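You operate a simulated robot arm through the tools that you are given. There is no shell and no other tool. Be economical: measure what you need, move in short steps, check, and stop when the job is done.

The job below is to be done with a simulated robot arm. You get a single attempt, and the scene is never put back.

Task
Seat the blue probe in the port and offset the heat display to match.
Fine: turn the offset knob till heat and test display agree, probe in; park the black plug in the white plug holder meanwhile; probe and plug end where they began.

It is judged by the outcome, as a careful person would: the job done as asked, and still so three seconds after it is handed in. It fails if anything else is knocked over, pushed out of place, dropped, spilled or broken.

Robot
A 7-joint arm with a two-finger parallel gripper, fixed in place. Base frame: the origin is at the foot of the arm, x ahead of it, y to its left, z up. Units: mm, degrees, N and s.
With the tool pointing down near the work surface it reaches from about 300 to 760 mm from the base axis. Its first joint turns from -166.0 to 166.0 degrees. Payload 3.91 kg.
The TCP is the grasp point between the finger pads, 30 mm short of the fingertips. In the tool frame z runs along the fingers and y along their closing line. Largest opening 110 mm; finger width 20, thickness 10; the body of the gripper, 48 by 112 mm, starts 55 mm behind the TCP.
Orientation is that of the tool frame in the base frame, as a unit quaternion [x, y, z, w]. With the fingers straight down and closing along the base's y, the tool's x points along the base's -x, its y along +y and its z along -z.

Tools
- The arm moves only by the tool send_rows. Its argument "deltas" is a list of rows, each a list of 7 numbers: the shift along the tool's x, y, z in mm, then the turn, a rotation vector about the tool's x, y, z in degrees, then the opening, from 0 (shut) to 1 (fully open). In form: [[tx, ty, tz, wx, wy, wz, grip], ...]. A call has 1 to 20 rows; each row shifts and turns the commanded pose from where the row before left it, along the tool's axes as they then stand. Rows are played at 5 a second. More than 50 mm and 8.6 degrees between two rows, or a gripper value outside its range, and nothing of the call is played. A pose out of reach is approached as far as the arm can. The call stops where the force on the tool passes 40 N (or 10 N more than at its start, if that is more) or the arm is blocked; 0.2 s more then pass. The fingers move at their own pace (about 153 mm/s each) and stop on an object; they squeeze with about 43 N. The grip force told is the motor's: it shows also when the fingers shut on nothing. Time passes only in rows, and 0.2 s behind the last, so rows that do not move let the fingers close. The reply holds the time, the measured pose of the TCP, the force on the tool along the base axes, the opening and the grip force, in the units named above and with some noise, with the torque about the TCP (base axes, N m) and any sound that the robot's microphone picked up.
- Cameras (640 x 400 px; columns grow to the right, rows downward): "scene" is fixed at [400.5, -651.6, 1709.6]; the picture's right is [0.99, -0.10, 0.00], its down [-0.05, -0.44, -0.89] and it looks along [0.09, 0.89, -0.45] (base axes); focal length 335 px, centre (320, 200). "wrist" rides on the gripper at [77, 7, -115] in the tool frame; the picture's right is [-0.09, 1.00, 0.00], its down [-0.80, -0.07, -0.59] and it looks along [-0.59, -0.05, 0.80] (tool axes); focal length 270 px, centre (320, 200). There is no depth. A picture from a camera that has moved, and an enlarged one, comes with that camera's place and axes in the base frame and with its lens.
- snapshot(camera): a new picture of that camera. No time passes.
- move_column(by): slides the trunk up (or, below 0, down) by that many mm; the arm rides with it, the base frame stays. It gives what a move gives, with no picture.
- inspect(camera, box): a new picture of the part [left, top, right, bottom] of that camera's present view, enlarged. No time passes.
- hand_in(): hands the job in; it is judged then, once.

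Work in short steps. Places have to be worked out from the pictures, the camera data and where the tool is seen: move nearer, look again, correct. Check each grasp and each placing, and mend what went wrong. You have 120 turns and 68 pictures in all, those below and enlarged ones among them. Open the gripper and draw the arm clear of the work before you hand the job in, unless the task says otherwise; then end with one line.

The tools are called after ">>>" by a JSON object that holds its "method" and its "body". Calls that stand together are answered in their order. send_rows: Moves the arm, as the interface text tells. Its arguments: {"type":"object","properties":{"deltas":{"type":"array","items":{"type":"array","items":{"type":"number"}}}},"required":["deltas"]} The other tools are called the same way: move_column (by) slides the trunk up or down; snapshot (camera) takes a picture; inspect (camera, box) takes an enlarged picture of a part of a camera's view; hand_in () hands the job in.

At the start:

```text
time: 0.0
tcp_pos: [457.9, 165.1, 1332.1]
tcp_rot: [0.0, 1.0, 0.0, 0.0]
force: [0.4, 0.0, 0.0]
wrist_torque: [-0.02, -0.01, 0.0]
width: 110.0
finger_force: 0.1
trunk travel left (down, up): [-575.0, 35.0]
```

scene: 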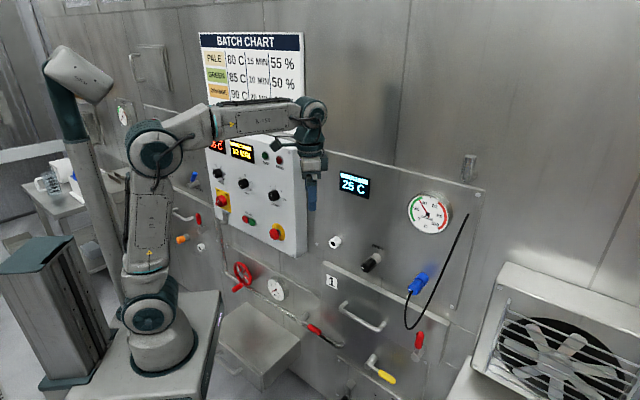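
wrist: 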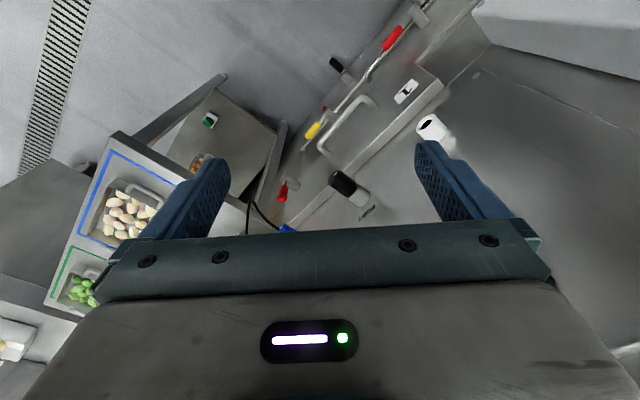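

I'll start by enlarging the work panel area to see the displays, knobs, plug, probe and holder.

>>> {"method": "inspect", "body": {"camera": "scene", "box": [300, 150, 500, 310]}}

>>> {"method": "inspect", "body": {"camera": "scene", "box": [170, 110, 330, 260]}}

```text
2.50 times, centred on (400, 230) of scene
camera zoom: at [400.5, -651.6, 1709.6], right [0.99, -0.1, 0.0], down [-0.05, -0.44, -0.89], along [0.09, 0.89, -0.45], focal length 838 px, centre (120, 125)
```

zoom: 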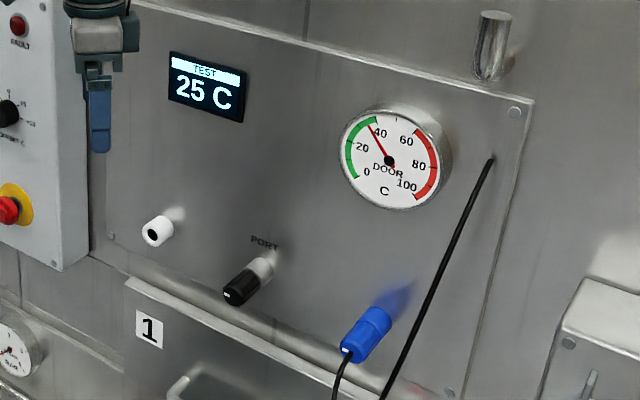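

```text
2.67 times, centred on (250, 185) of scene
camera zoom: at [400.5, -651.6, 1709.6], right [0.99, -0.1, 0.0], down [-0.05, -0.44, -0.89], along [0.09, 0.89, -0.45], focal length 894 px, centre (507, 240)
```

zoom: 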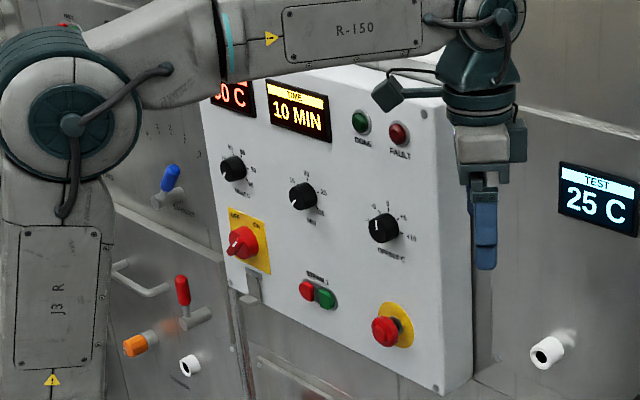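

Triangulating both views: white holder ≈(547,322,1052), black plug tip ≈(631,189,1045), wall inward normal ≈48° from base x. I back off in -y, then yaw and pitch the tool to face the wall so the wrist camera can measure.

>>> {"method": "send_rows", "body": {"deltas": [[0, -50, 0, 0, 0, 0, 1], [0, -50, 0, 0, 0, 0, 1], [0, -50, 0, 0, 0, 0, 1], [0, 0, 0, 0, 0, -8, 1], [0, 0, 0, 0, 0, -8, 1], [0, 0, 0, 0, 0, -8, 1], [0, 0, 0, 0, 0, -8, 1], [0, 0, 0, 0, 0, -8, 1], [0, 0, 0, 0, 0, -7, 1]]}}

```text
time: 2.0
tcp_pos: [458.3, 14.4, 1331.0]
tcp_rot: [-0.4, 0.917, 0.0, 0.0]
force: [-0.1, 0.0, -0.2]
wrist_torque: [-0.01, -0.01, 0.01]
width: 109.9
finger_force: 0.0
trunk travel left (down, up): [-575.0, 35.0]
```

Now pitch the tool toward the wall, halfway first.

>>> {"method": "send_rows", "body": {"deltas": [[0, 0, 0, 0, -8, 0, 1], [0, 0, 0, 0, -8, 0, 1], [0, 0, 0, 0, -8, 0, 1], [0, 0, 0, 0, -8, 0, 1], [0, 0, 0, 0, -8, 0, 1]]}}

>>> {"method": "snapshot", "body": {"camera": "wrist"}}

>>> {"method": "snapshot", "body": {"camera": "scene"}}

```text
time: 3.2
tcp_pos: [457.8, 14.2, 1330.9]
tcp_rot: [-0.375, 0.862, 0.137, 0.314]
force: [-0.3, 0.6, 0.4]
wrist_torque: [-0.01, 0.02, 0.0]
width: 109.9
finger_force: 0.0
trunk travel left (down, up): [-575.0, 35.0]
```

```text
63 pictures are left
camera wrist: at [362.0, -78.2, 1369.6], right [-0.68, 0.73, 0.06], down [0.21, 0.12, 0.97], along [0.7, 0.67, -0.23], focal length 270 px, centre (320, 200)
```

wrist: 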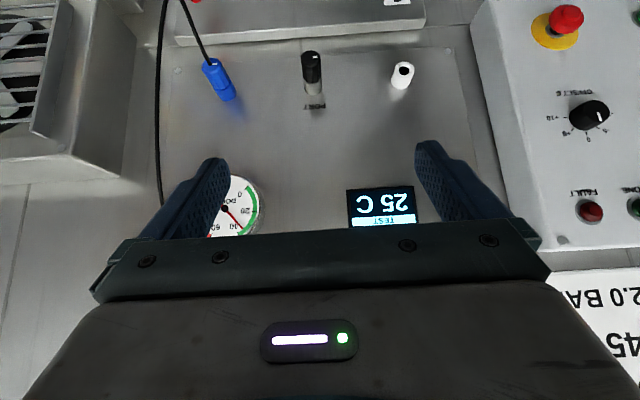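

```text
62 pictures are left
```

scene: 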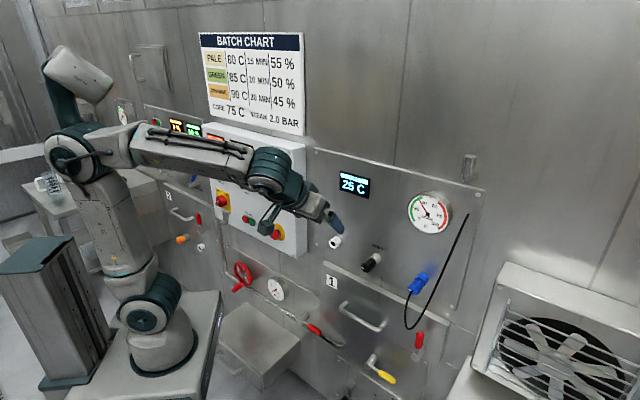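

The wall is seen squarely; refined: plug end ≈(627,175,1049), holder mouth ≈(548,319,1052), probe end ≈(724,52,1058), offset knob ≈(346,410,1198); axes horizontal. I finish pitching to horizontal, and lower the trunk.

>>> {"method": "send_rows", "body": {"deltas": [[0, 0, 0, 0, -8, 0, 1], [0, 0, 0, 0, -8, 0, 1], [0, 0, 0, 0, -8, 0, 1], [0, 0, 0, 0, -8, 0, 1], [0, 0, 0, 0, -8, 0, 1], [0, 0, 0, 0, -8, 0, 1], [0, 0, 0, 0, -2, 0, 1]]}}

>>> {"method": "snapshot", "body": {"camera": "wrist"}}

```text
time: 4.8
tcp_pos: [457.5, 15.7, 1331.9]
tcp_rot: [-0.281, 0.648, 0.281, 0.65]
force: [-0.1, 0.0, 0.2]
wrist_torque: [-0.01, 0.0, 0.01]
width: 109.9
finger_force: 0.0
trunk travel left (down, up): [-575.0, 35.0]
```

```text
61 pictures are left
camera wrist: at [374.6, -64.3, 1254.6], right [-0.73, 0.68, 0.09], down [-0.36, -0.48, 0.8], along [0.59, 0.55, 0.59], focal length 270 px, centre (320, 200)
```

wrist: 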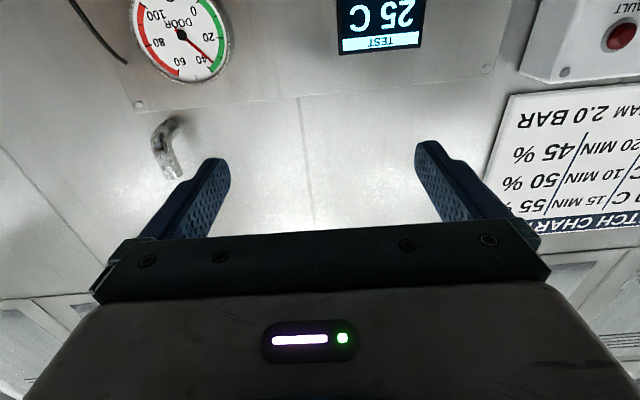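

Lower the trunk by 280 so the tool faces the plug height.

>>> {"method": "move_column", "body": {"by": -280}}

>>> {"method": "snapshot", "body": {"camera": "wrist"}}

>>> {"method": "snapshot", "body": {"camera": "scene"}}

```text
time: 7.6
tcp_pos: [457.6, 15.3, 1051.6]
tcp_rot: [-0.282, 0.649, 0.281, 0.648]
force: [-1.3, 0.5, 0.0]
wrist_torque: [-0.02, 0.01, 0.0]
width: 110.0
finger_force: 0.0
trunk travel left (down, up): [-295.0, 315.0]
```

```text
60 pictures are left
camera wrist: at [374.6, -64.3, 974.7], right [-0.73, 0.68, 0.09], down [-0.35, -0.48, 0.8], along [0.59, 0.55, 0.59], focal length 270 px, centre (320, 200)
```

wrist: 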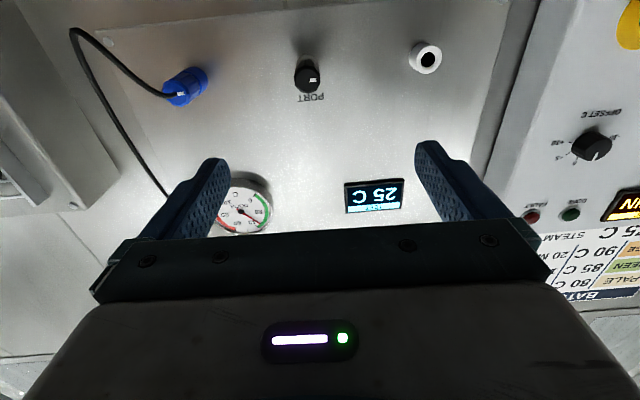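

```text
59 pictures are left
```

scene: 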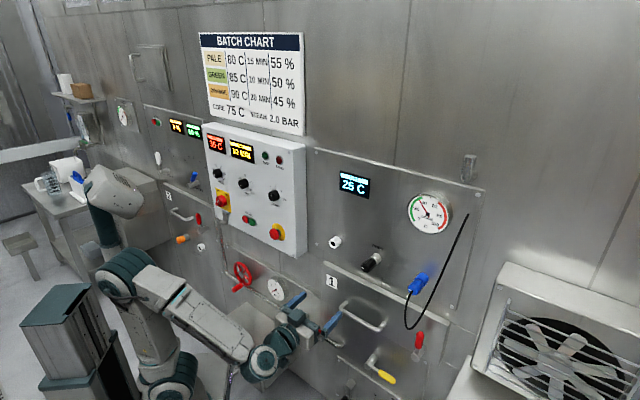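

The views agree: plug end n≈567 (distance along 45° normal), wall n≈639, all at z≈1050. I enlarge the plug and probe for details.

>>> {"method": "inspect", "body": {"camera": "wrist", "box": [150, 20, 470, 220]}}

>>> {"method": "inspect", "body": {"camera": "scene", "box": [195, 120, 315, 245]}}

>>> {"method": "inspect", "body": {"camera": "scene", "box": [320, 225, 440, 305]}}

```text
2.00 times, centred on (310, 120) of wrist
camera zoom: at [374.6, -64.3, 974.7], right [-0.73, 0.68, 0.09], down [-0.35, -0.48, 0.8], along [0.59, 0.55, 0.59], focal length 541 px, centre (340, 360)
```

zoom: 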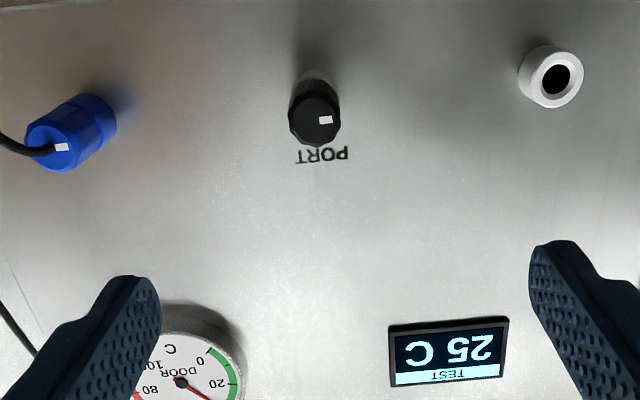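

```text
3.20 times, centred on (255, 182) of scene
camera zoom: at [400.5, -651.6, 1709.6], right [0.99, -0.1, 0.0], down [-0.05, -0.44, -0.89], along [0.09, 0.89, -0.45], focal length 1073 px, centre (528, 256)
```

zoom: 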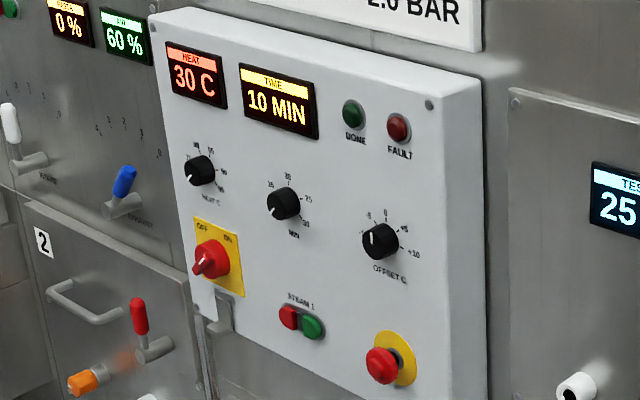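

```text
5.00 times, centred on (380, 265) of scene
camera zoom: at [400.5, -651.6, 1709.6], right [0.99, -0.1, 0.0], down [-0.05, -0.44, -0.89], along [0.09, 0.89, -0.45], focal length 1677 px, centre (20, -125)
```

zoom: 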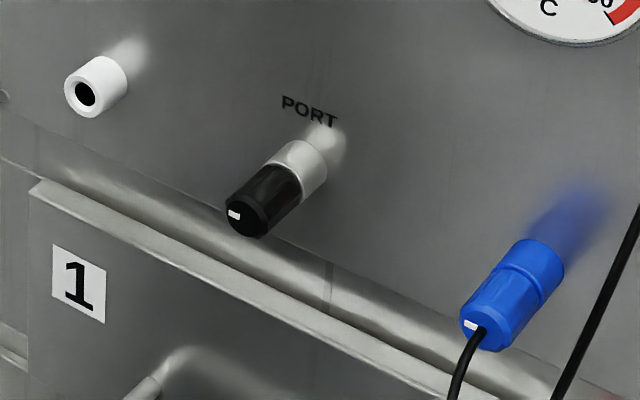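

The plug head is ≈30 mm octagonal with a ≈30 mm port collar behind it. I align the tool to 45°, centre on the plug and move to a standoff.

>>> {"method": "send_rows", "body": {"deltas": [[0, -7, 0, 2, 0, 0, 1], [2, 0, 45, 0, 0, 0, 0.7], [0, 0, 45, 0, 0, 0, 0.6], [0, 0, 45, 0, 0, 0, 0.6], [0, 0, 20, 0, 0, 0, 0.6], [0, 0, 0, 0, 0, 0, 0.6]]}}

>>> {"method": "snapshot", "body": {"camera": "wrist"}}

>>> {"method": "inspect", "body": {"camera": "scene", "box": [300, 225, 440, 315]}}

```text
time: 9.0
tcp_pos: [572.6, 120.2, 1050.0]
tcp_rot: [-0.271, 0.653, 0.271, 0.653]
force: [-0.6, 0.0, 0.7]
wrist_torque: [0.01, -0.03, 0.0]
width: 66.1
finger_force: 0.1
trunk travel left (down, up): [-295.0, 315.0]
```

```text
55 pictures are left
camera wrist: at [487.1, 44.8, 972.9], right [-0.7, 0.7, 0.09], down [-0.37, -0.47, 0.8], along [0.61, 0.53, 0.59], focal length 270 px, centre (320, 200)
```

wrist: 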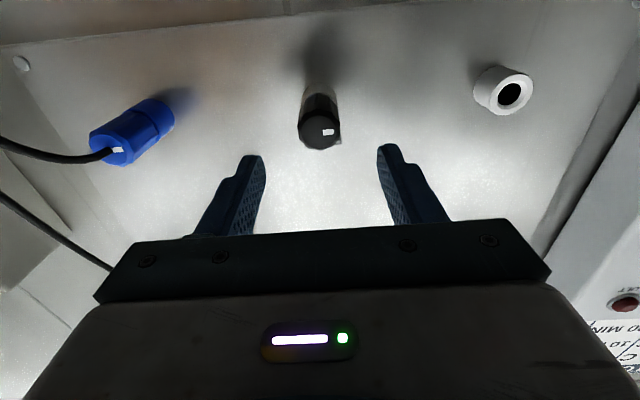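

```text
4.44 times, centred on (370, 270) of scene
camera zoom: at [400.5, -651.6, 1709.6], right [0.99, -0.1, 0.0], down [-0.05, -0.44, -0.89], along [0.09, 0.89, -0.45], focal length 1490 px, centre (98, -111)
```

zoom: 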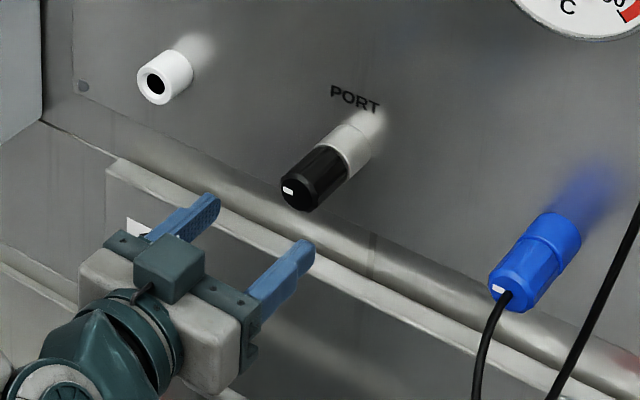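

Alignment is within ~1 mm. I zoom on the plug for the shoulder location so that the fingertips don't reach past the head onto the collar.

>>> {"method": "inspect", "body": {"camera": "wrist", "box": [240, 50, 400, 170]}}

>>> {"method": "inspect", "body": {"camera": "scene", "box": [350, 235, 400, 275]}}

```text
3.33 times, centred on (320, 110) of wrist
camera zoom: at [487.1, 44.8, 972.9], right [-0.7, 0.7, 0.09], down [-0.37, -0.47, 0.8], along [0.61, 0.53, 0.59], focal length 901 px, centre (320, 500)
```

zoom: 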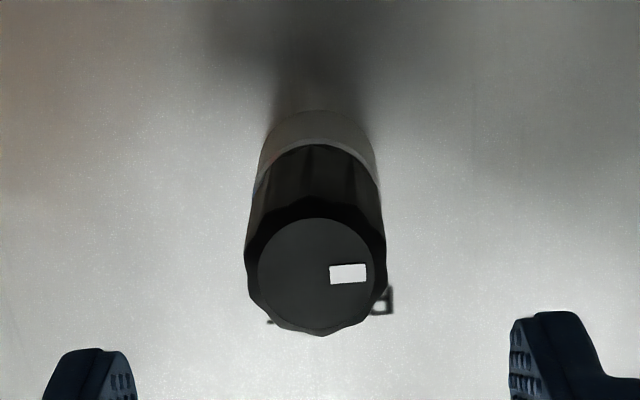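

```text
10.00 times, centred on (375, 255) of scene
camera zoom: at [400.5, -651.6, 1709.6], right [0.99, -0.1, 0.0], down [-0.05, -0.44, -0.89], along [0.09, 0.89, -0.45], focal length 3354 px, centre (-230, -350)
```

zoom: 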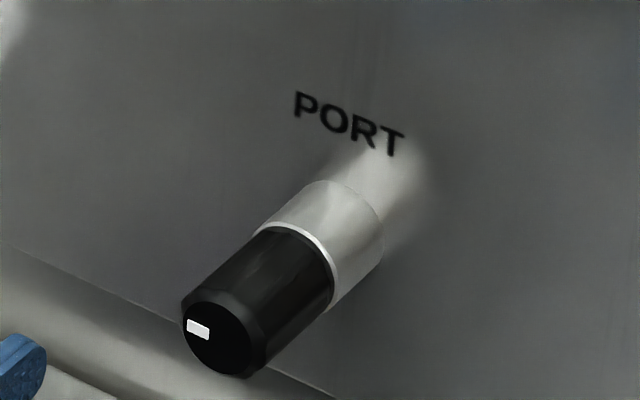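

Head spans n≈568–606; I advance TCP to n≈572 (fingertips ≈602, short of the collar) and close.

>>> {"method": "send_rows", "body": {"deltas": [[-1, -1.4, 30, 0, 0, 0, 0.6], [0, 0, 30, 0, 0, 0, 0.6], [0, 0, 22, 0, 0, 0, 0.6], [0, 0, 0, 0, 0, 0, 0.6]]}}

>>> {"method": "snapshot", "body": {"camera": "wrist"}}

>>> {"method": "inspect", "body": {"camera": "scene", "box": [320, 225, 420, 295]}}

```text
time: 10.0
tcp_pos: [633.9, 177.4, 1051.3]
tcp_rot: [-0.27, 0.654, 0.27, 0.654]
force: [-0.2, 0.2, -0.6]
wrist_torque: [0.02, -0.01, 0.0]
width: 65.9
finger_force: 0.0
trunk travel left (down, up): [-295.0, 315.0]
```

```text
51 pictures are left
camera wrist: at [546.8, 100.6, 974.0], right [-0.7, 0.7, 0.09], down [-0.37, -0.47, 0.8], along [0.61, 0.53, 0.59], focal length 270 px, centre (320, 200)
```

wrist: 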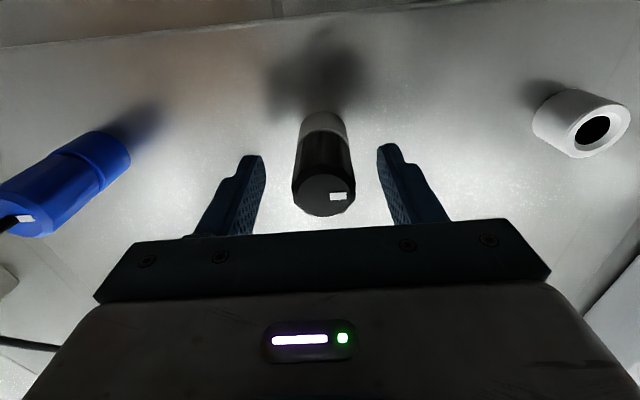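

```text
5.71 times, centred on (370, 260) of scene
camera zoom: at [400.5, -651.6, 1709.6], right [0.99, -0.1, 0.0], down [-0.05, -0.44, -0.89], along [0.09, 0.89, -0.45], focal length 1916 px, centre (34, -143)
```

zoom: 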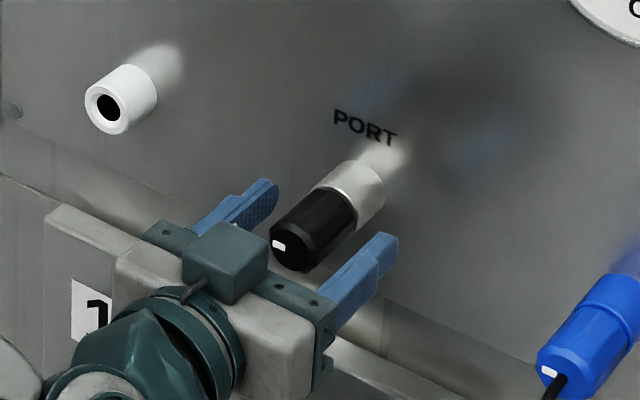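

Fingers straddle the head, tips just short of the collar. Nudge 1 mm, then close.

>>> {"method": "send_rows", "body": {"deltas": [[1, 1, 0, 0, 0, 0, 0.6], [0, 0, 0, 0, 0, 0, 0.2], [0, 0, 0, 0, 0, 0, 0.2], [0, 0, 0, 0, 0, 0, 0.2]]}}

```text
time: 11.0
tcp_pos: [630.4, 177.6, 1048.9]
tcp_rot: [-0.271, 0.653, 0.271, 0.653]
force: [-0.8, 2.2, -0.2]
wrist_torque: [0.01, -0.03, 0.09]
width: 30.7
finger_force: 42.8
trunk travel left (down, up): [-295.0, 315.0]
```

Gripped (30.7 mm). Pull straight back slowly.

>>> {"method": "send_rows", "body": {"deltas": [[0, 0, -4, 0, 0, 0, 0.2], [0, 0, -4, 0, 0, 0, 0.2], [0, 0, -4, 0, 0, 0, 0.2]]}}

>>> {"method": "inspect", "body": {"camera": "scene", "box": [320, 225, 420, 295]}}

```text
time: 11.8
tcp_pos: [622.9, 167.6, 1049.8]
tcp_rot: [-0.27, 0.653, 0.27, 0.654]
force: [-0.1, -0.6, 0.6]
wrist_torque: [0.0, -0.04, -0.03]
width: 30.8
finger_force: 43.0
trunk travel left (down, up): [-295.0, 315.0]
```

```text
5.71 times, centred on (370, 260) of scene
camera zoom: at [400.5, -651.6, 1709.6], right [0.99, -0.1, 0.0], down [-0.05, -0.44, -0.89], along [0.09, 0.89, -0.45], focal length 1916 px, centre (34, -143)
```

zoom: 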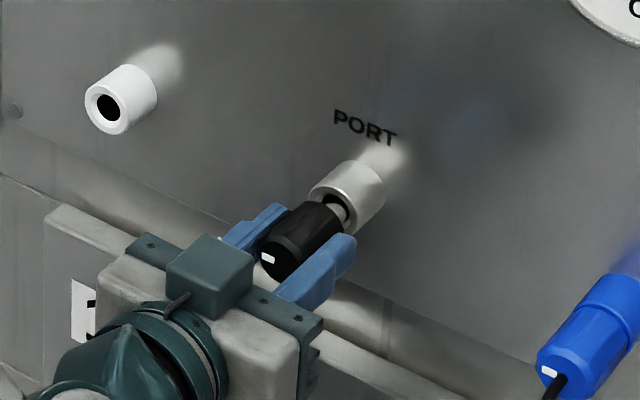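

Comes out freely; continue pulling, then look.

>>> {"method": "send_rows", "body": {"deltas": [[0, 0, -12, 0, 0, 0, 0.2], [0, 0, -15, 0, 0, 0, 0.2], [0, 0, -15, 0, 0, 0, 0.2], [0, 0, -15, 0, 0, 0, 0.2], [0, 0, 0, 0, 0, 0, 0.2]]}}

>>> {"method": "inspect", "body": {"camera": "scene", "box": [310, 225, 410, 295]}}

>>> {"method": "snapshot", "body": {"camera": "wrist"}}

```text
time: 13.0
tcp_pos: [581.4, 129.7, 1050.0]
tcp_rot: [-0.269, 0.654, 0.269, 0.654]
force: [-0.8, -0.5, 0.1]
wrist_torque: [0.0, 0.0, -0.02]
width: 31.0
finger_force: 43.1
trunk travel left (down, up): [-295.0, 315.0]
```

```text
5.71 times, centred on (360, 260) of scene
camera zoom: at [400.5, -651.6, 1709.6], right [0.99, -0.1, 0.0], down [-0.05, -0.44, -0.89], along [0.09, 0.89, -0.45], focal length 1916 px, centre (91, -143)
```

zoom: 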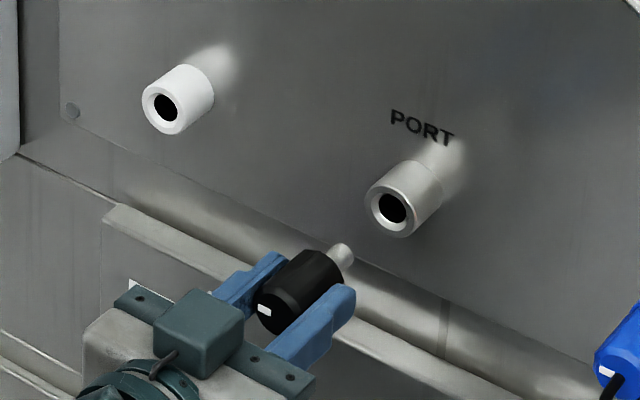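

```text
47 pictures are left
camera wrist: at [495.8, 52.3, 972.9], right [-0.7, 0.7, 0.09], down [-0.37, -0.47, 0.8], along [0.61, 0.53, 0.59], focal length 270 px, centre (320, 200)
```

wrist: 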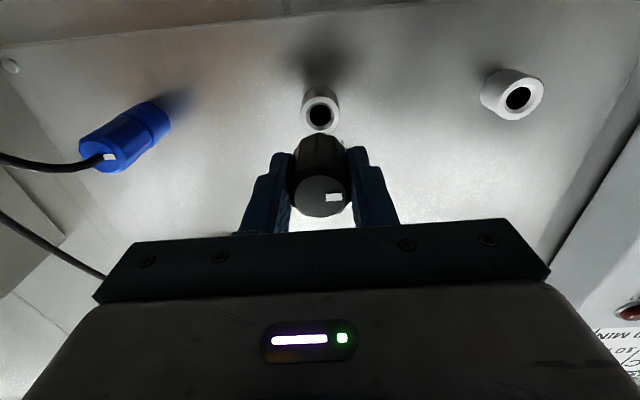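

The plug is free with a ~25 mm pin. Port hole now sits at pixel (321,115) for this standoff, which I use as reference; I shift +157 mm along the wall to the holder at the same depth.

>>> {"method": "send_rows", "body": {"deltas": [[0, 40, 0, 0, 0, 0, 0.2], [0, 40, 0, 0, 0, 0, 0.2], [0, 40, 0, 0, 0, 0, 0.2], [0, 36.5, 0, 0, 0, 0, 0.2], [0, 0, 0, 0, 0, 0, 0.2], [0, 0, 0, 0, 0, 0, 0.2]]}}

>>> {"method": "inspect", "body": {"camera": "wrist", "box": [240, 60, 400, 160]}}

>>> {"method": "snapshot", "body": {"camera": "scene"}}

```text
time: 14.4
tcp_pos: [470.8, 240.9, 1049.3]
tcp_rot: [-0.271, 0.653, 0.271, 0.654]
force: [0.3, -0.1, -0.1]
wrist_torque: [-0.02, 0.01, 0.05]
width: 30.8
finger_force: 43.1
trunk travel left (down, up): [-295.0, 315.0]
```

```text
4.00 times, centred on (320, 110) of wrist
camera zoom: at [385.0, 162.9, 973.0], right [-0.7, 0.7, 0.09], down [-0.37, -0.47, 0.8], along [0.61, 0.53, 0.59], focal length 1081 px, centre (320, 560)
```

zoom: 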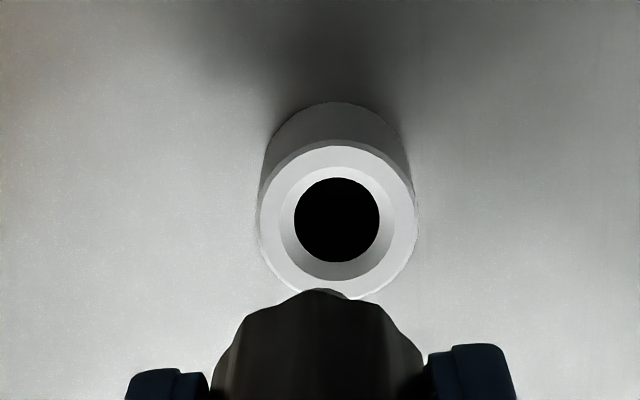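

```text
45 pictures are left
```

scene: 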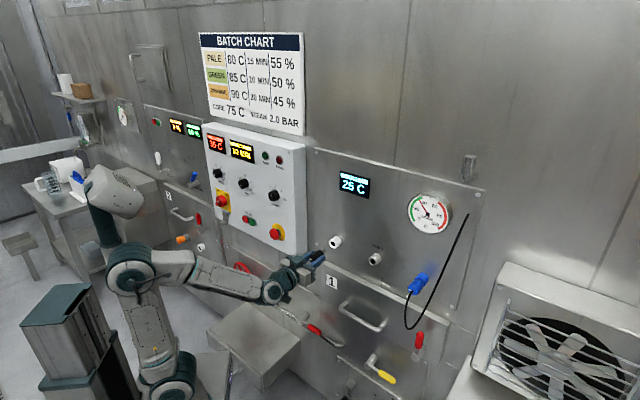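

The holder hole is within ~1.5 mm of aligned. Correct slightly and advance until the pin tip is just short of the mouth, then check.

>>> {"method": "send_rows", "body": {"deltas": [[1, 1.3, 0, 0, 0, 0, 0.2], [0, 0, 12, 0, 0, 0, 0.2], [0, 0, 12, 0, 0, 0, 0.2], [0, 0, 12, 0, 0, 0, 0.2], [0, 0, 0, 0, 0, 0, 0.2]]}}

>>> {"method": "inspect", "body": {"camera": "wrist", "box": [240, 80, 400, 220]}}

>>> {"method": "inspect", "body": {"camera": "scene", "box": [290, 220, 370, 280]}}

```text
time: 15.6
tcp_pos: [495.7, 266.6, 1047.8]
tcp_rot: [-0.271, 0.653, 0.271, 0.653]
force: [-1.3, 0.6, 1.3]
wrist_torque: [-0.03, 0.02, -0.01]
width: 31.0
finger_force: 43.2
trunk travel left (down, up): [-295.0, 315.0]
```

```text
2.86 times, centred on (320, 150) of wrist
camera zoom: at [410.0, 189.5, 971.4], right [-0.7, 0.7, 0.09], down [-0.37, -0.47, 0.8], along [0.61, 0.53, 0.59], focal length 772 px, centre (320, 343)
```

zoom: 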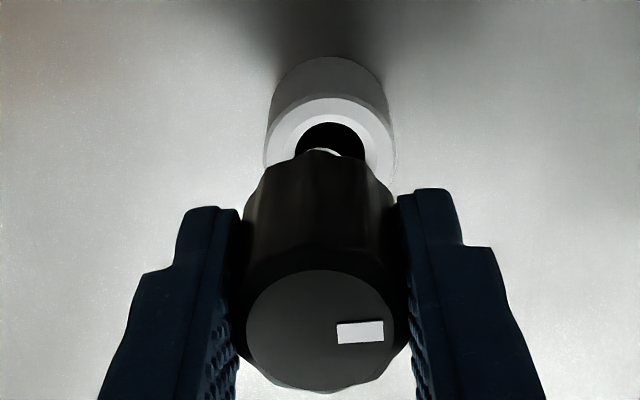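

```text
6.67 times, centred on (330, 250) of scene
camera zoom: at [400.5, -651.6, 1709.6], right [0.99, -0.1, 0.0], down [-0.05, -0.44, -0.89], along [0.09, 0.89, -0.45], focal length 2236 px, centre (253, -133)
```

zoom: 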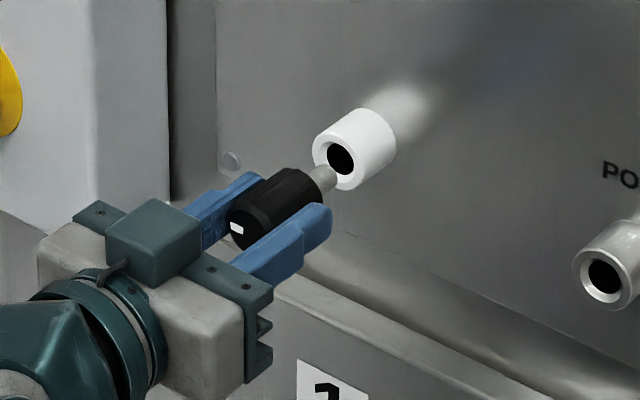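

Both views suggest the pin should move ~2 mm left (+t) and ~1.5 mm up. Correct and recheck.

>>> {"method": "send_rows", "body": {"deltas": [[-1.7, 2, 0, 0, 0, 0, 0.2], [0, 0, 3, 0, 0, 0, 0.2], [0, 0, 0, 0, 0, 0, 0.2]]}}

>>> {"method": "inspect", "body": {"camera": "wrist", "box": [270, 90, 370, 160]}}

>>> {"method": "inspect", "body": {"camera": "scene", "box": [315, 230, 355, 260]}}

```text
time: 16.4
tcp_pos: [497.4, 269.4, 1049.9]
tcp_rot: [-0.27, 0.654, 0.27, 0.654]
force: [-0.5, 0.4, 0.9]
wrist_torque: [-0.01, 0.0, 0.03]
width: 30.7
finger_force: 43.0
trunk travel left (down, up): [-295.0, 315.0]
```

```text
5.71 times, centred on (320, 125) of wrist
camera zoom: at [410.9, 192.9, 973.4], right [-0.7, 0.7, 0.09], down [-0.37, -0.47, 0.8], along [0.61, 0.53, 0.59], focal length 1544 px, centre (320, 629)
```

zoom: 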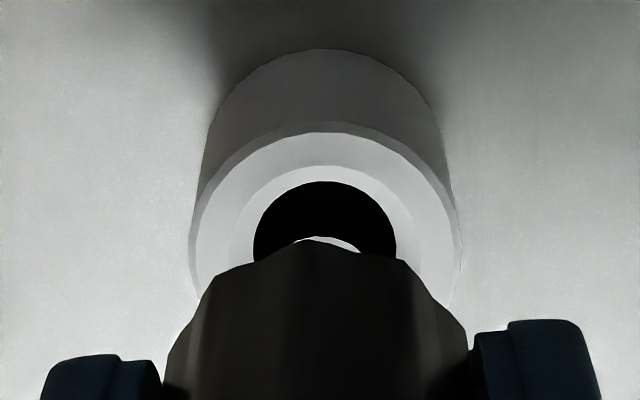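

```text
13.33 times, centred on (335, 245) of scene
camera zoom: at [400.5, -651.6, 1709.6], right [0.99, -0.1, 0.0], down [-0.05, -0.44, -0.89], along [0.09, 0.89, -0.45], focal length 4472 px, centre (120, -400)
```

zoom: 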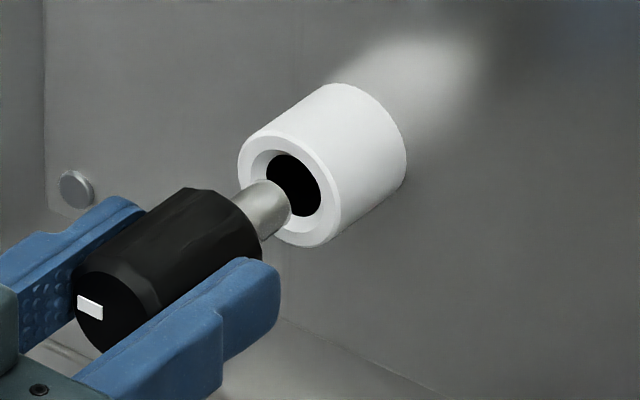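

Now aligned in both views. Insert in small steps.

>>> {"method": "send_rows", "body": {"deltas": [[0, 0, 4, 0, 0, 0, 0.2], [0, 0, 4, 0, 0, 0, 0.2], [0, 0, 4, 0, 0, 0, 0.2], [0, 0, 4, 0, 0, 0, 0.2]]}}

>>> {"method": "inspect", "body": {"camera": "scene", "box": [310, 225, 360, 265]}}

```text
time: 17.4
tcp_pos: [508.5, 280.2, 1051.8]
tcp_rot: [-0.271, 0.653, 0.271, 0.653]
force: [0.6, -0.8, 0.6]
wrist_torque: [0.03, 0.03, 0.0]
width: 30.8
finger_force: 43.1
trunk travel left (down, up): [-295.0, 315.0]
```

```text
10.00 times, centred on (335, 245) of scene
camera zoom: at [400.5, -651.6, 1709.6], right [0.99, -0.1, 0.0], down [-0.05, -0.44, -0.89], along [0.09, 0.89, -0.45], focal length 3354 px, centre (170, -250)
```

zoom: 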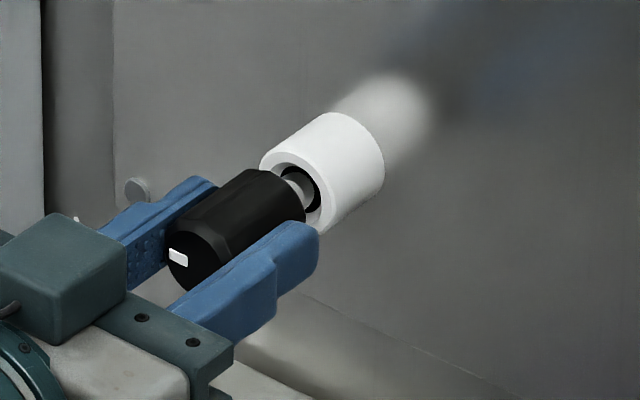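

The pin enters without force. Continue ~13 mm in small steps until seated.

>>> {"method": "send_rows", "body": {"deltas": [[0, 0, 4, 0, 0, 0, 0.2], [0, 0, 4, 0, 0, 0, 0.2], [0, 0, 3, 0, 0, 0, 0.2], [0, 0, 2, 0, 0, 0, 0.2]]}}

>>> {"method": "inspect", "body": {"camera": "scene", "box": [310, 225, 360, 265]}}

```text
time: 18.4
tcp_pos: [515.9, 289.4, 1049.0]
tcp_rot: [-0.271, 0.654, 0.271, 0.653]
force: [-15.2, -10.8, -7.6]
wrist_torque: [0.06, -0.08, 0.38]
width: 30.8
finger_force: 43.3
trunk travel left (down, up): [-295.0, 315.0]
```

```text
10.00 times, centred on (335, 245) of scene
camera zoom: at [400.5, -651.6, 1709.6], right [0.99, -0.1, 0.0], down [-0.05, -0.44, -0.89], along [0.09, 0.89, -0.45], focal length 3354 px, centre (170, -250)
```

zoom: 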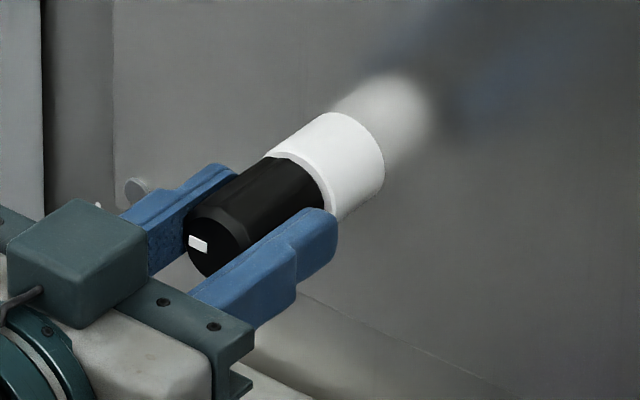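

Seated (contact force ~19 N). Release and back off straight.

>>> {"method": "send_rows", "body": {"deltas": [[0, 0, 0, 0, 0, 0, 0.6], [0, 0, 0, 0, 0, 0, 0.6], [0, 0, -30, 0, 0, 0, 0.6], [0, 0, -40, 0, 0, 0, 0.6], [0, 0, -30, 0, 0, 0, 0.6]]}}

>>> {"method": "snapshot", "body": {"camera": "wrist"}}

```text
time: 19.6
tcp_pos: [446.0, 218.1, 1050.3]
tcp_rot: [-0.27, 0.653, 0.271, 0.653]
force: [-0.8, -0.4, 0.1]
wrist_torque: [-0.03, 0.0, 0.0]
width: 65.9
finger_force: 0.0
trunk travel left (down, up): [-295.0, 315.0]
```

```text
38 pictures are left
camera wrist: at [360.2, 141.9, 972.8], right [-0.7, 0.7, 0.09], down [-0.37, -0.47, 0.8], along [0.61, 0.53, 0.59], focal length 270 px, centre (320, 200)
```

wrist: 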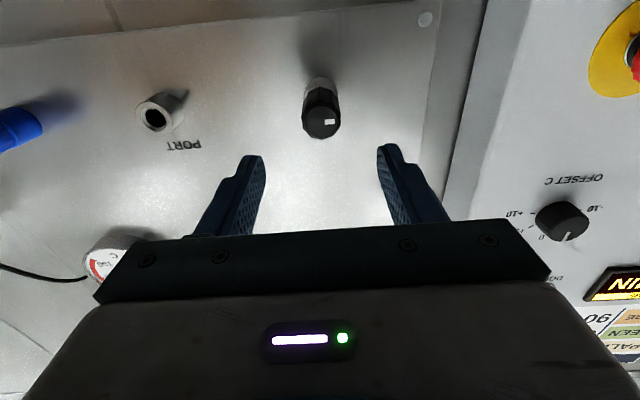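

Plug parked. Now travel along the wall to in front of the probe (t≈-480), keeping standoff.

>>> {"method": "send_rows", "body": {"deltas": [[0, -45, -15, 0, 0, 0, 0.6], [0, -46, 0, 0, 0, 0, 0.6], [0, -46, 0, 0, 0, 0, 0.6], [0, -46, 0, 0, 0, 0, 0.6], [0, -45, 0, 0, 0, 0, 0.6], [0, -45, 0, 0, 0, 0, 0.6], [0, -45, 0, 0, 0, 0, 0.6], [0, 0, 0, 0, 0, 0, 0.6]]}}

>>> {"method": "snapshot", "body": {"camera": "wrist"}}

>>> {"method": "inspect", "body": {"camera": "scene", "box": [350, 240, 470, 340]}}

```text
time: 21.4
tcp_pos: [660.5, -17.1, 1050.4]
tcp_rot: [-0.271, 0.653, 0.271, 0.654]
force: [0.6, -0.3, 0.4]
wrist_torque: [0.01, -0.04, 0.01]
width: 66.1
finger_force: 0.0
trunk travel left (down, up): [-295.0, 315.0]
```

```text
37 pictures are left
camera wrist: at [575.0, -93.5, 973.2], right [-0.7, 0.7, 0.09], down [-0.37, -0.47, 0.8], along [0.61, 0.53, 0.59], focal length 270 px, centre (320, 200)
```

wrist: 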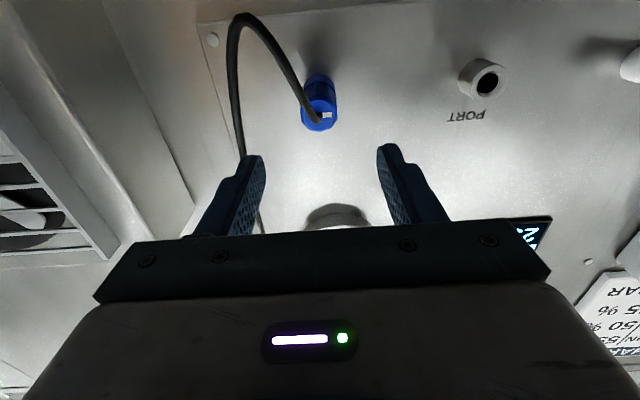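

```text
4.00 times, centred on (410, 290) of scene
camera zoom: at [400.5, -651.6, 1709.6], right [0.99, -0.1, 0.0], down [-0.05, -0.44, -0.89], along [0.09, 0.89, -0.45], focal length 1341 px, centre (-40, -160)
```

zoom: 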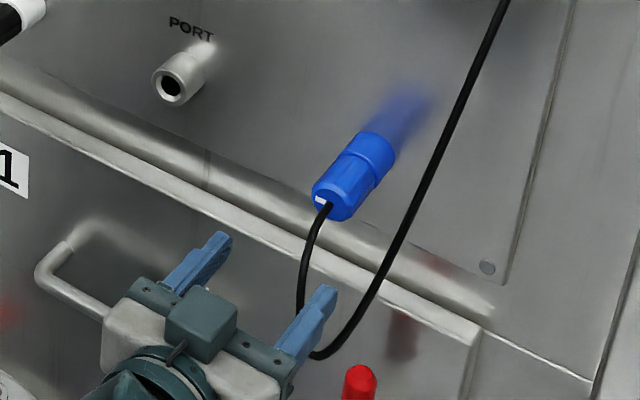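

Probe has the same geometry as the plug, centred at t≈-480. Advance partway and check fingers versus head and cable.

>>> {"method": "send_rows", "body": {"deltas": [[0.5, -1, 40, 0, 0, 0, 0.6], [0, 0, 40, 0, 0, 0, 0.6], [0, 0, 20, 0, 0, 0, 0.6], [0, 0, 0, 0, 0, 0, 0.6]]}}

>>> {"method": "inspect", "body": {"camera": "wrist", "box": [200, 80, 440, 240]}}

>>> {"method": "inspect", "body": {"camera": "scene", "box": [370, 250, 450, 320]}}

```text
time: 22.4
tcp_pos: [731.9, 52.9, 1050.8]
tcp_rot: [-0.271, 0.653, 0.272, 0.653]
force: [0.2, 0.2, 0.6]
wrist_torque: [-0.03, 0.05, -0.01]
width: 65.9
finger_force: 0.0
trunk travel left (down, up): [-295.0, 315.0]
```

```text
2.50 times, centred on (320, 160) of wrist
camera zoom: at [646.5, -22.9, 972.2], right [-0.7, 0.7, 0.09], down [-0.37, -0.47, 0.8], along [0.61, 0.53, 0.59], focal length 676 px, centre (320, 300)
```

zoom: 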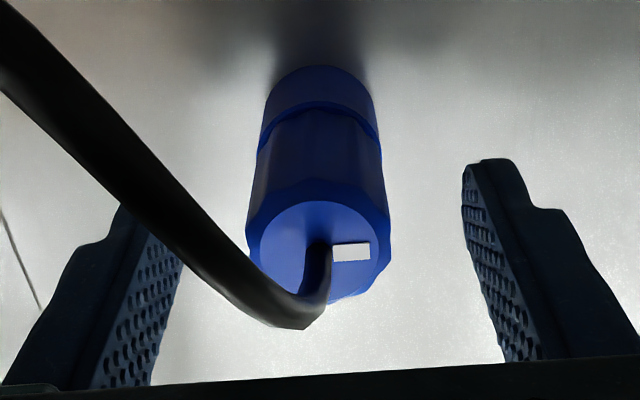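

```text
5.71 times, centred on (410, 285) of scene
camera zoom: at [400.5, -651.6, 1709.6], right [0.99, -0.1, 0.0], down [-0.05, -0.44, -0.89], along [0.09, 0.89, -0.45], focal length 1916 px, centre (-194, -286)
```

zoom: 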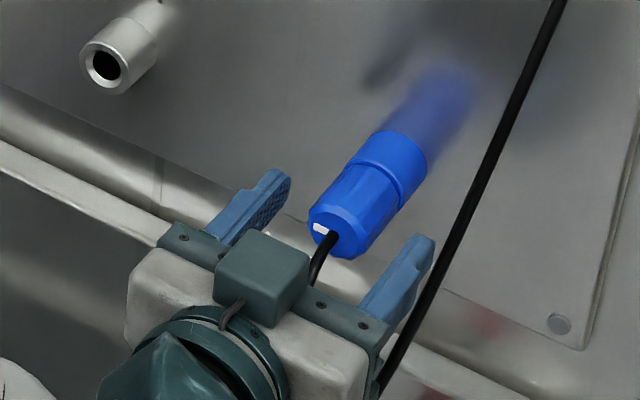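

Cable clears the fingers. Probe head spans n≈562–604; advance 15 mm (tips ≈600) and close.

>>> {"method": "send_rows", "body": {"deltas": [[1, 0, 8, 0, 0, 0, 0.6], [0, 0, 7, 0, 0, 0, 0.6], [0, 0, 0, 0, 0, 0, 0.6], [0, 0, 0, 0, 0, 0, 0.2], [0, 0, 0, 0, 0, 0, 0.2], [0, 0, 0, 0, 0, 0, 0.2]]}}

>>> {"method": "inspect", "body": {"camera": "scene", "box": [370, 250, 450, 320]}}

```text
time: 23.8
tcp_pos: [744.7, 64.3, 1047.8]
tcp_rot: [-0.271, 0.653, 0.271, 0.653]
force: [5.0, -0.8, 2.1]
wrist_torque: [0.02, -0.03, 0.1]
width: 30.5
finger_force: 43.3
trunk travel left (down, up): [-295.0, 315.0]
```

```text
5.71 times, centred on (410, 285) of scene
camera zoom: at [400.5, -651.6, 1709.6], right [0.99, -0.1, 0.0], down [-0.05, -0.44, -0.89], along [0.09, 0.89, -0.45], focal length 1916 px, centre (-194, -286)
```

zoom: 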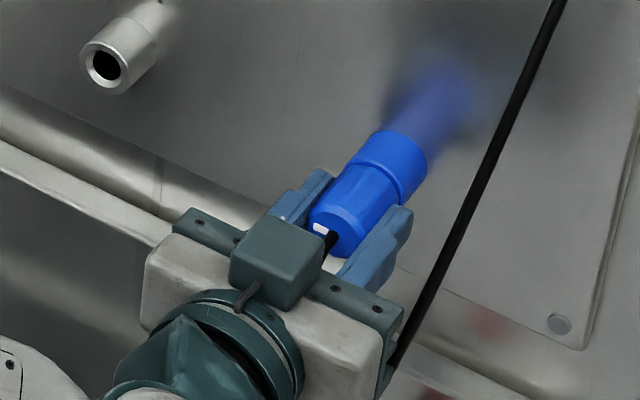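

Gripped (30.5 mm). Pull straight out.

>>> {"method": "send_rows", "body": {"deltas": [[0, 0, -5, 0, 0, 0, 0.2], [0, 0, -8, 0, 0, 0, 0.2], [0, 0, -12, 0, 0, 0, 0.2], [0, 0, -15, 0, 0, 0, 0.2], [0, 0, -15, 0, 0, 0, 0.2], [0, 0, -15, 0, 0, 0, 0.2], [0, 0, 0, 0, 0, 0, 0.2]]}}

>>> {"method": "snapshot", "body": {"camera": "wrist"}}

>>> {"method": "inspect", "body": {"camera": "scene", "box": [350, 240, 470, 340]}}

```text
time: 25.4
tcp_pos: [693.4, 15.3, 1049.3]
tcp_rot: [-0.271, 0.654, 0.27, 0.653]
force: [-0.3, 0.1, 0.2]
wrist_torque: [-0.03, 0.0, 0.06]
width: 30.8
finger_force: 42.7
trunk travel left (down, up): [-295.0, 315.0]
```

```text
32 pictures are left
camera wrist: at [607.4, -61.3, 971.9], right [-0.7, 0.7, 0.09], down [-0.37, -0.47, 0.8], along [0.61, 0.53, 0.59], focal length 270 px, centre (320, 200)
```

wrist: 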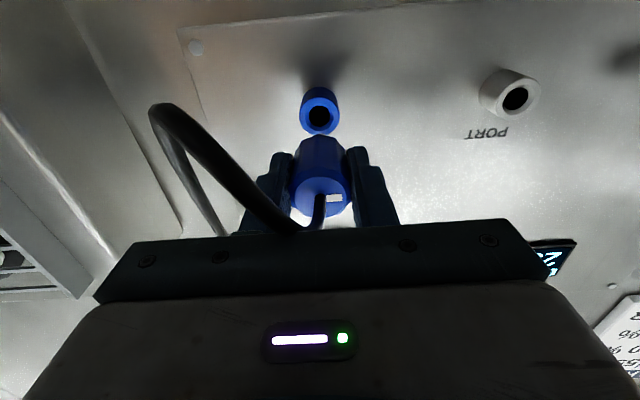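

```text
4.00 times, centred on (410, 290) of scene
camera zoom: at [400.5, -651.6, 1709.6], right [0.99, -0.1, 0.0], down [-0.05, -0.44, -0.89], along [0.09, 0.89, -0.45], focal length 1341 px, centre (-40, -160)
```

zoom: 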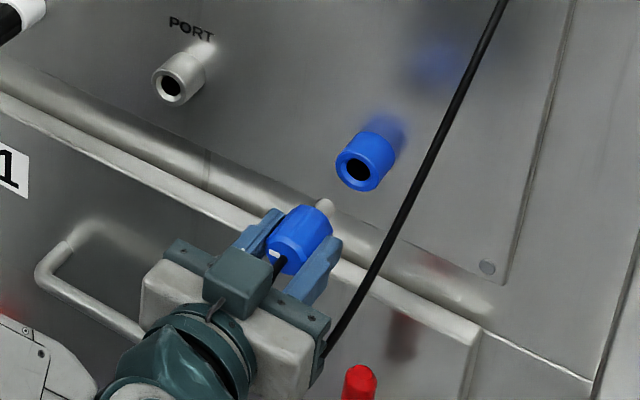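

Probe is out, the pin is like the plug's. Move +159.5 mm along the wall to the port (axis t≈-320).

>>> {"method": "send_rows", "body": {"deltas": [[0, 40, 0, 0, 0, 0, 0.2], [0, 40, 0, 0, 0, 0, 0.2], [0, 40, 0, 0, 0, 0, 0.2], [0, 39.5, 0, 0, 0, 0, 0.2], [0, 0, 25, 0, 0, 0, 0.2], [0, 0, 13, 0, 0, 0, 0.2], [0, 0, 0, 0, 0, 0, 0.2]]}}

>>> {"method": "inspect", "body": {"camera": "wrist", "box": [270, 90, 370, 160]}}

>>> {"method": "inspect", "body": {"camera": "scene", "box": [345, 240, 395, 280]}}

```text
time: 27.0
tcp_pos: [608.3, 154.5, 1048.2]
tcp_rot: [-0.27, 0.653, 0.27, 0.654]
force: [0.7, -0.8, -1.1]
wrist_torque: [-0.01, 0.02, 0.0]
width: 30.9
finger_force: 43.5
trunk travel left (down, up): [-295.0, 315.0]
```

```text
5.71 times, centred on (320, 125) of wrist
camera zoom: at [521.9, 78.2, 971.9], right [-0.7, 0.7, 0.09], down [-0.37, -0.47, 0.8], along [0.61, 0.53, 0.59], focal length 1544 px, centre (320, 629)
```

zoom: 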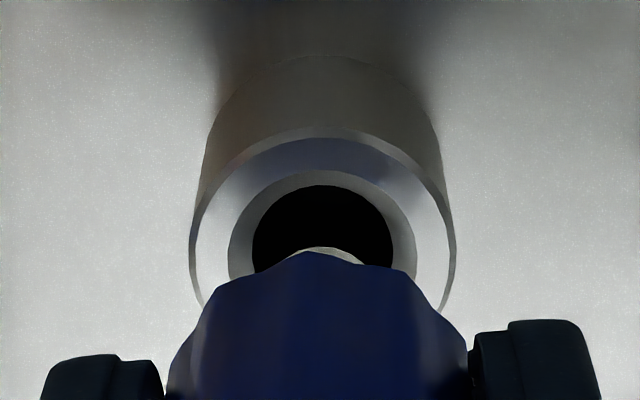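

```text
10.00 times, centred on (370, 260) of scene
camera zoom: at [400.5, -651.6, 1709.6], right [0.99, -0.1, 0.0], down [-0.05, -0.44, -0.89], along [0.09, 0.89, -0.45], focal length 3354 px, centre (-180, -400)
```

zoom: 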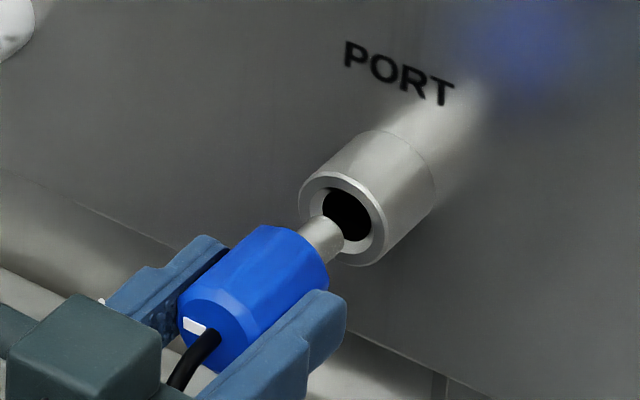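

Alignment matches the earlier good one. Insert slowly.

>>> {"method": "send_rows", "body": {"deltas": [[0, 0, 4, 0, 0, 0, 0.2], [0, 0, 4, 0, 0, 0, 0.2], [0, 0, 4, 0, 0, 0, 0.2], [0, 0, 4, 0, 0, 0, 0.2], [0, 0, 4, 0, 0, 0, 0.2]]}}

>>> {"method": "inspect", "body": {"camera": "scene", "box": [345, 240, 395, 280]}}

```text
time: 28.2
tcp_pos: [621.2, 168.2, 1049.0]
tcp_rot: [-0.271, 0.653, 0.271, 0.654]
force: [0.1, 0.3, -1.6]
wrist_torque: [-0.03, 0.0, 0.01]
width: 30.7
finger_force: 42.6
trunk travel left (down, up): [-295.0, 315.0]
```

```text
10.00 times, centred on (370, 260) of scene
camera zoom: at [400.5, -651.6, 1709.6], right [0.99, -0.1, 0.0], down [-0.05, -0.44, -0.89], along [0.09, 0.89, -0.45], focal length 3354 px, centre (-180, -400)
```

zoom: 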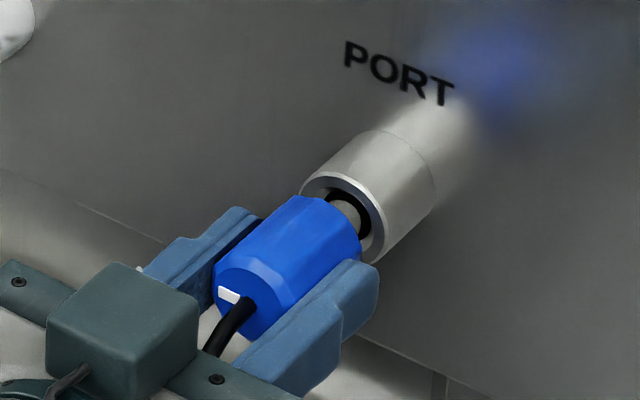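

Going in freely; push the remaining ~13 mm.

>>> {"method": "send_rows", "body": {"deltas": [[0, 0, 4, 0, 0, 0, 0.2], [0, 0, 4, 0, 0, 0, 0.2], [0, 0, 3, 0, 0, 0, 0.2], [0, 0, 2, 0, 0, 0, 0.2]]}}

>>> {"method": "inspect", "body": {"camera": "scene", "box": [345, 240, 395, 280]}}

```text
time: 29.2
tcp_pos: [628.4, 175.7, 1049.4]
tcp_rot: [-0.271, 0.654, 0.271, 0.652]
force: [-24.8, -14.2, -10.8]
wrist_torque: [0.01, -0.04, 0.81]
width: 30.6
finger_force: 43.0
trunk travel left (down, up): [-295.0, 315.0]
```

```text
10.00 times, centred on (370, 260) of scene
camera zoom: at [400.5, -651.6, 1709.6], right [0.99, -0.1, 0.0], down [-0.05, -0.44, -0.89], along [0.09, 0.89, -0.45], focal length 3354 px, centre (-180, -400)
```

zoom: 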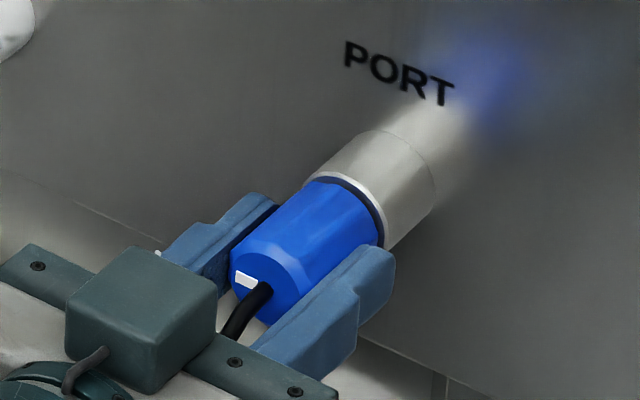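

Seated. Release, back off, and check the state and displays.

>>> {"method": "send_rows", "body": {"deltas": [[0, 0, 0, 0, 0, 0, 0.6], [0, 0, 0, 0, 0, 0, 0.6], [0, 0, -30, 0, 0, 0, 0.6], [0, 0, -40, 0, 0, 0, 0.6], [0, 0, -40, 0, 0, 0, 0.6], [0, 0, 0, 0, 0, 0, 0.6]]}}

>>> {"method": "inspect", "body": {"camera": "scene", "box": [195, 110, 455, 310]}}

```text
time: 30.6
tcp_pos: [552.3, 99.7, 1048.3]
tcp_rot: [-0.27, 0.654, 0.271, 0.653]
force: [-0.1, -0.1, -0.2]
wrist_torque: [0.01, 0.0, -0.01]
width: 65.8
finger_force: 0.0
trunk travel left (down, up): [-295.0, 315.0]
```

```text
2.00 times, centred on (325, 210) of scene
camera zoom: at [400.5, -651.6, 1709.6], right [0.99, -0.1, 0.0], down [-0.05, -0.44, -0.89], along [0.09, 0.89, -0.45], focal length 671 px, centre (310, 180)
```

zoom: 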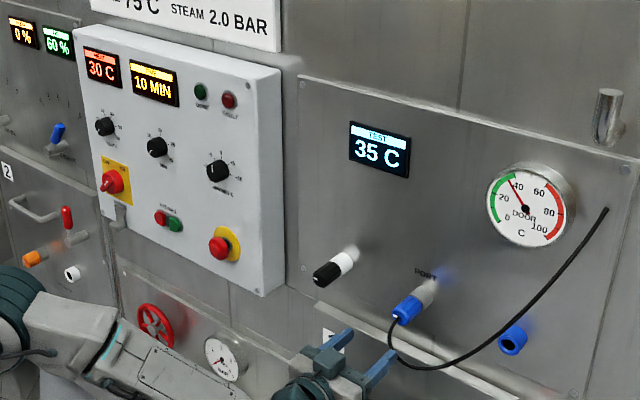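

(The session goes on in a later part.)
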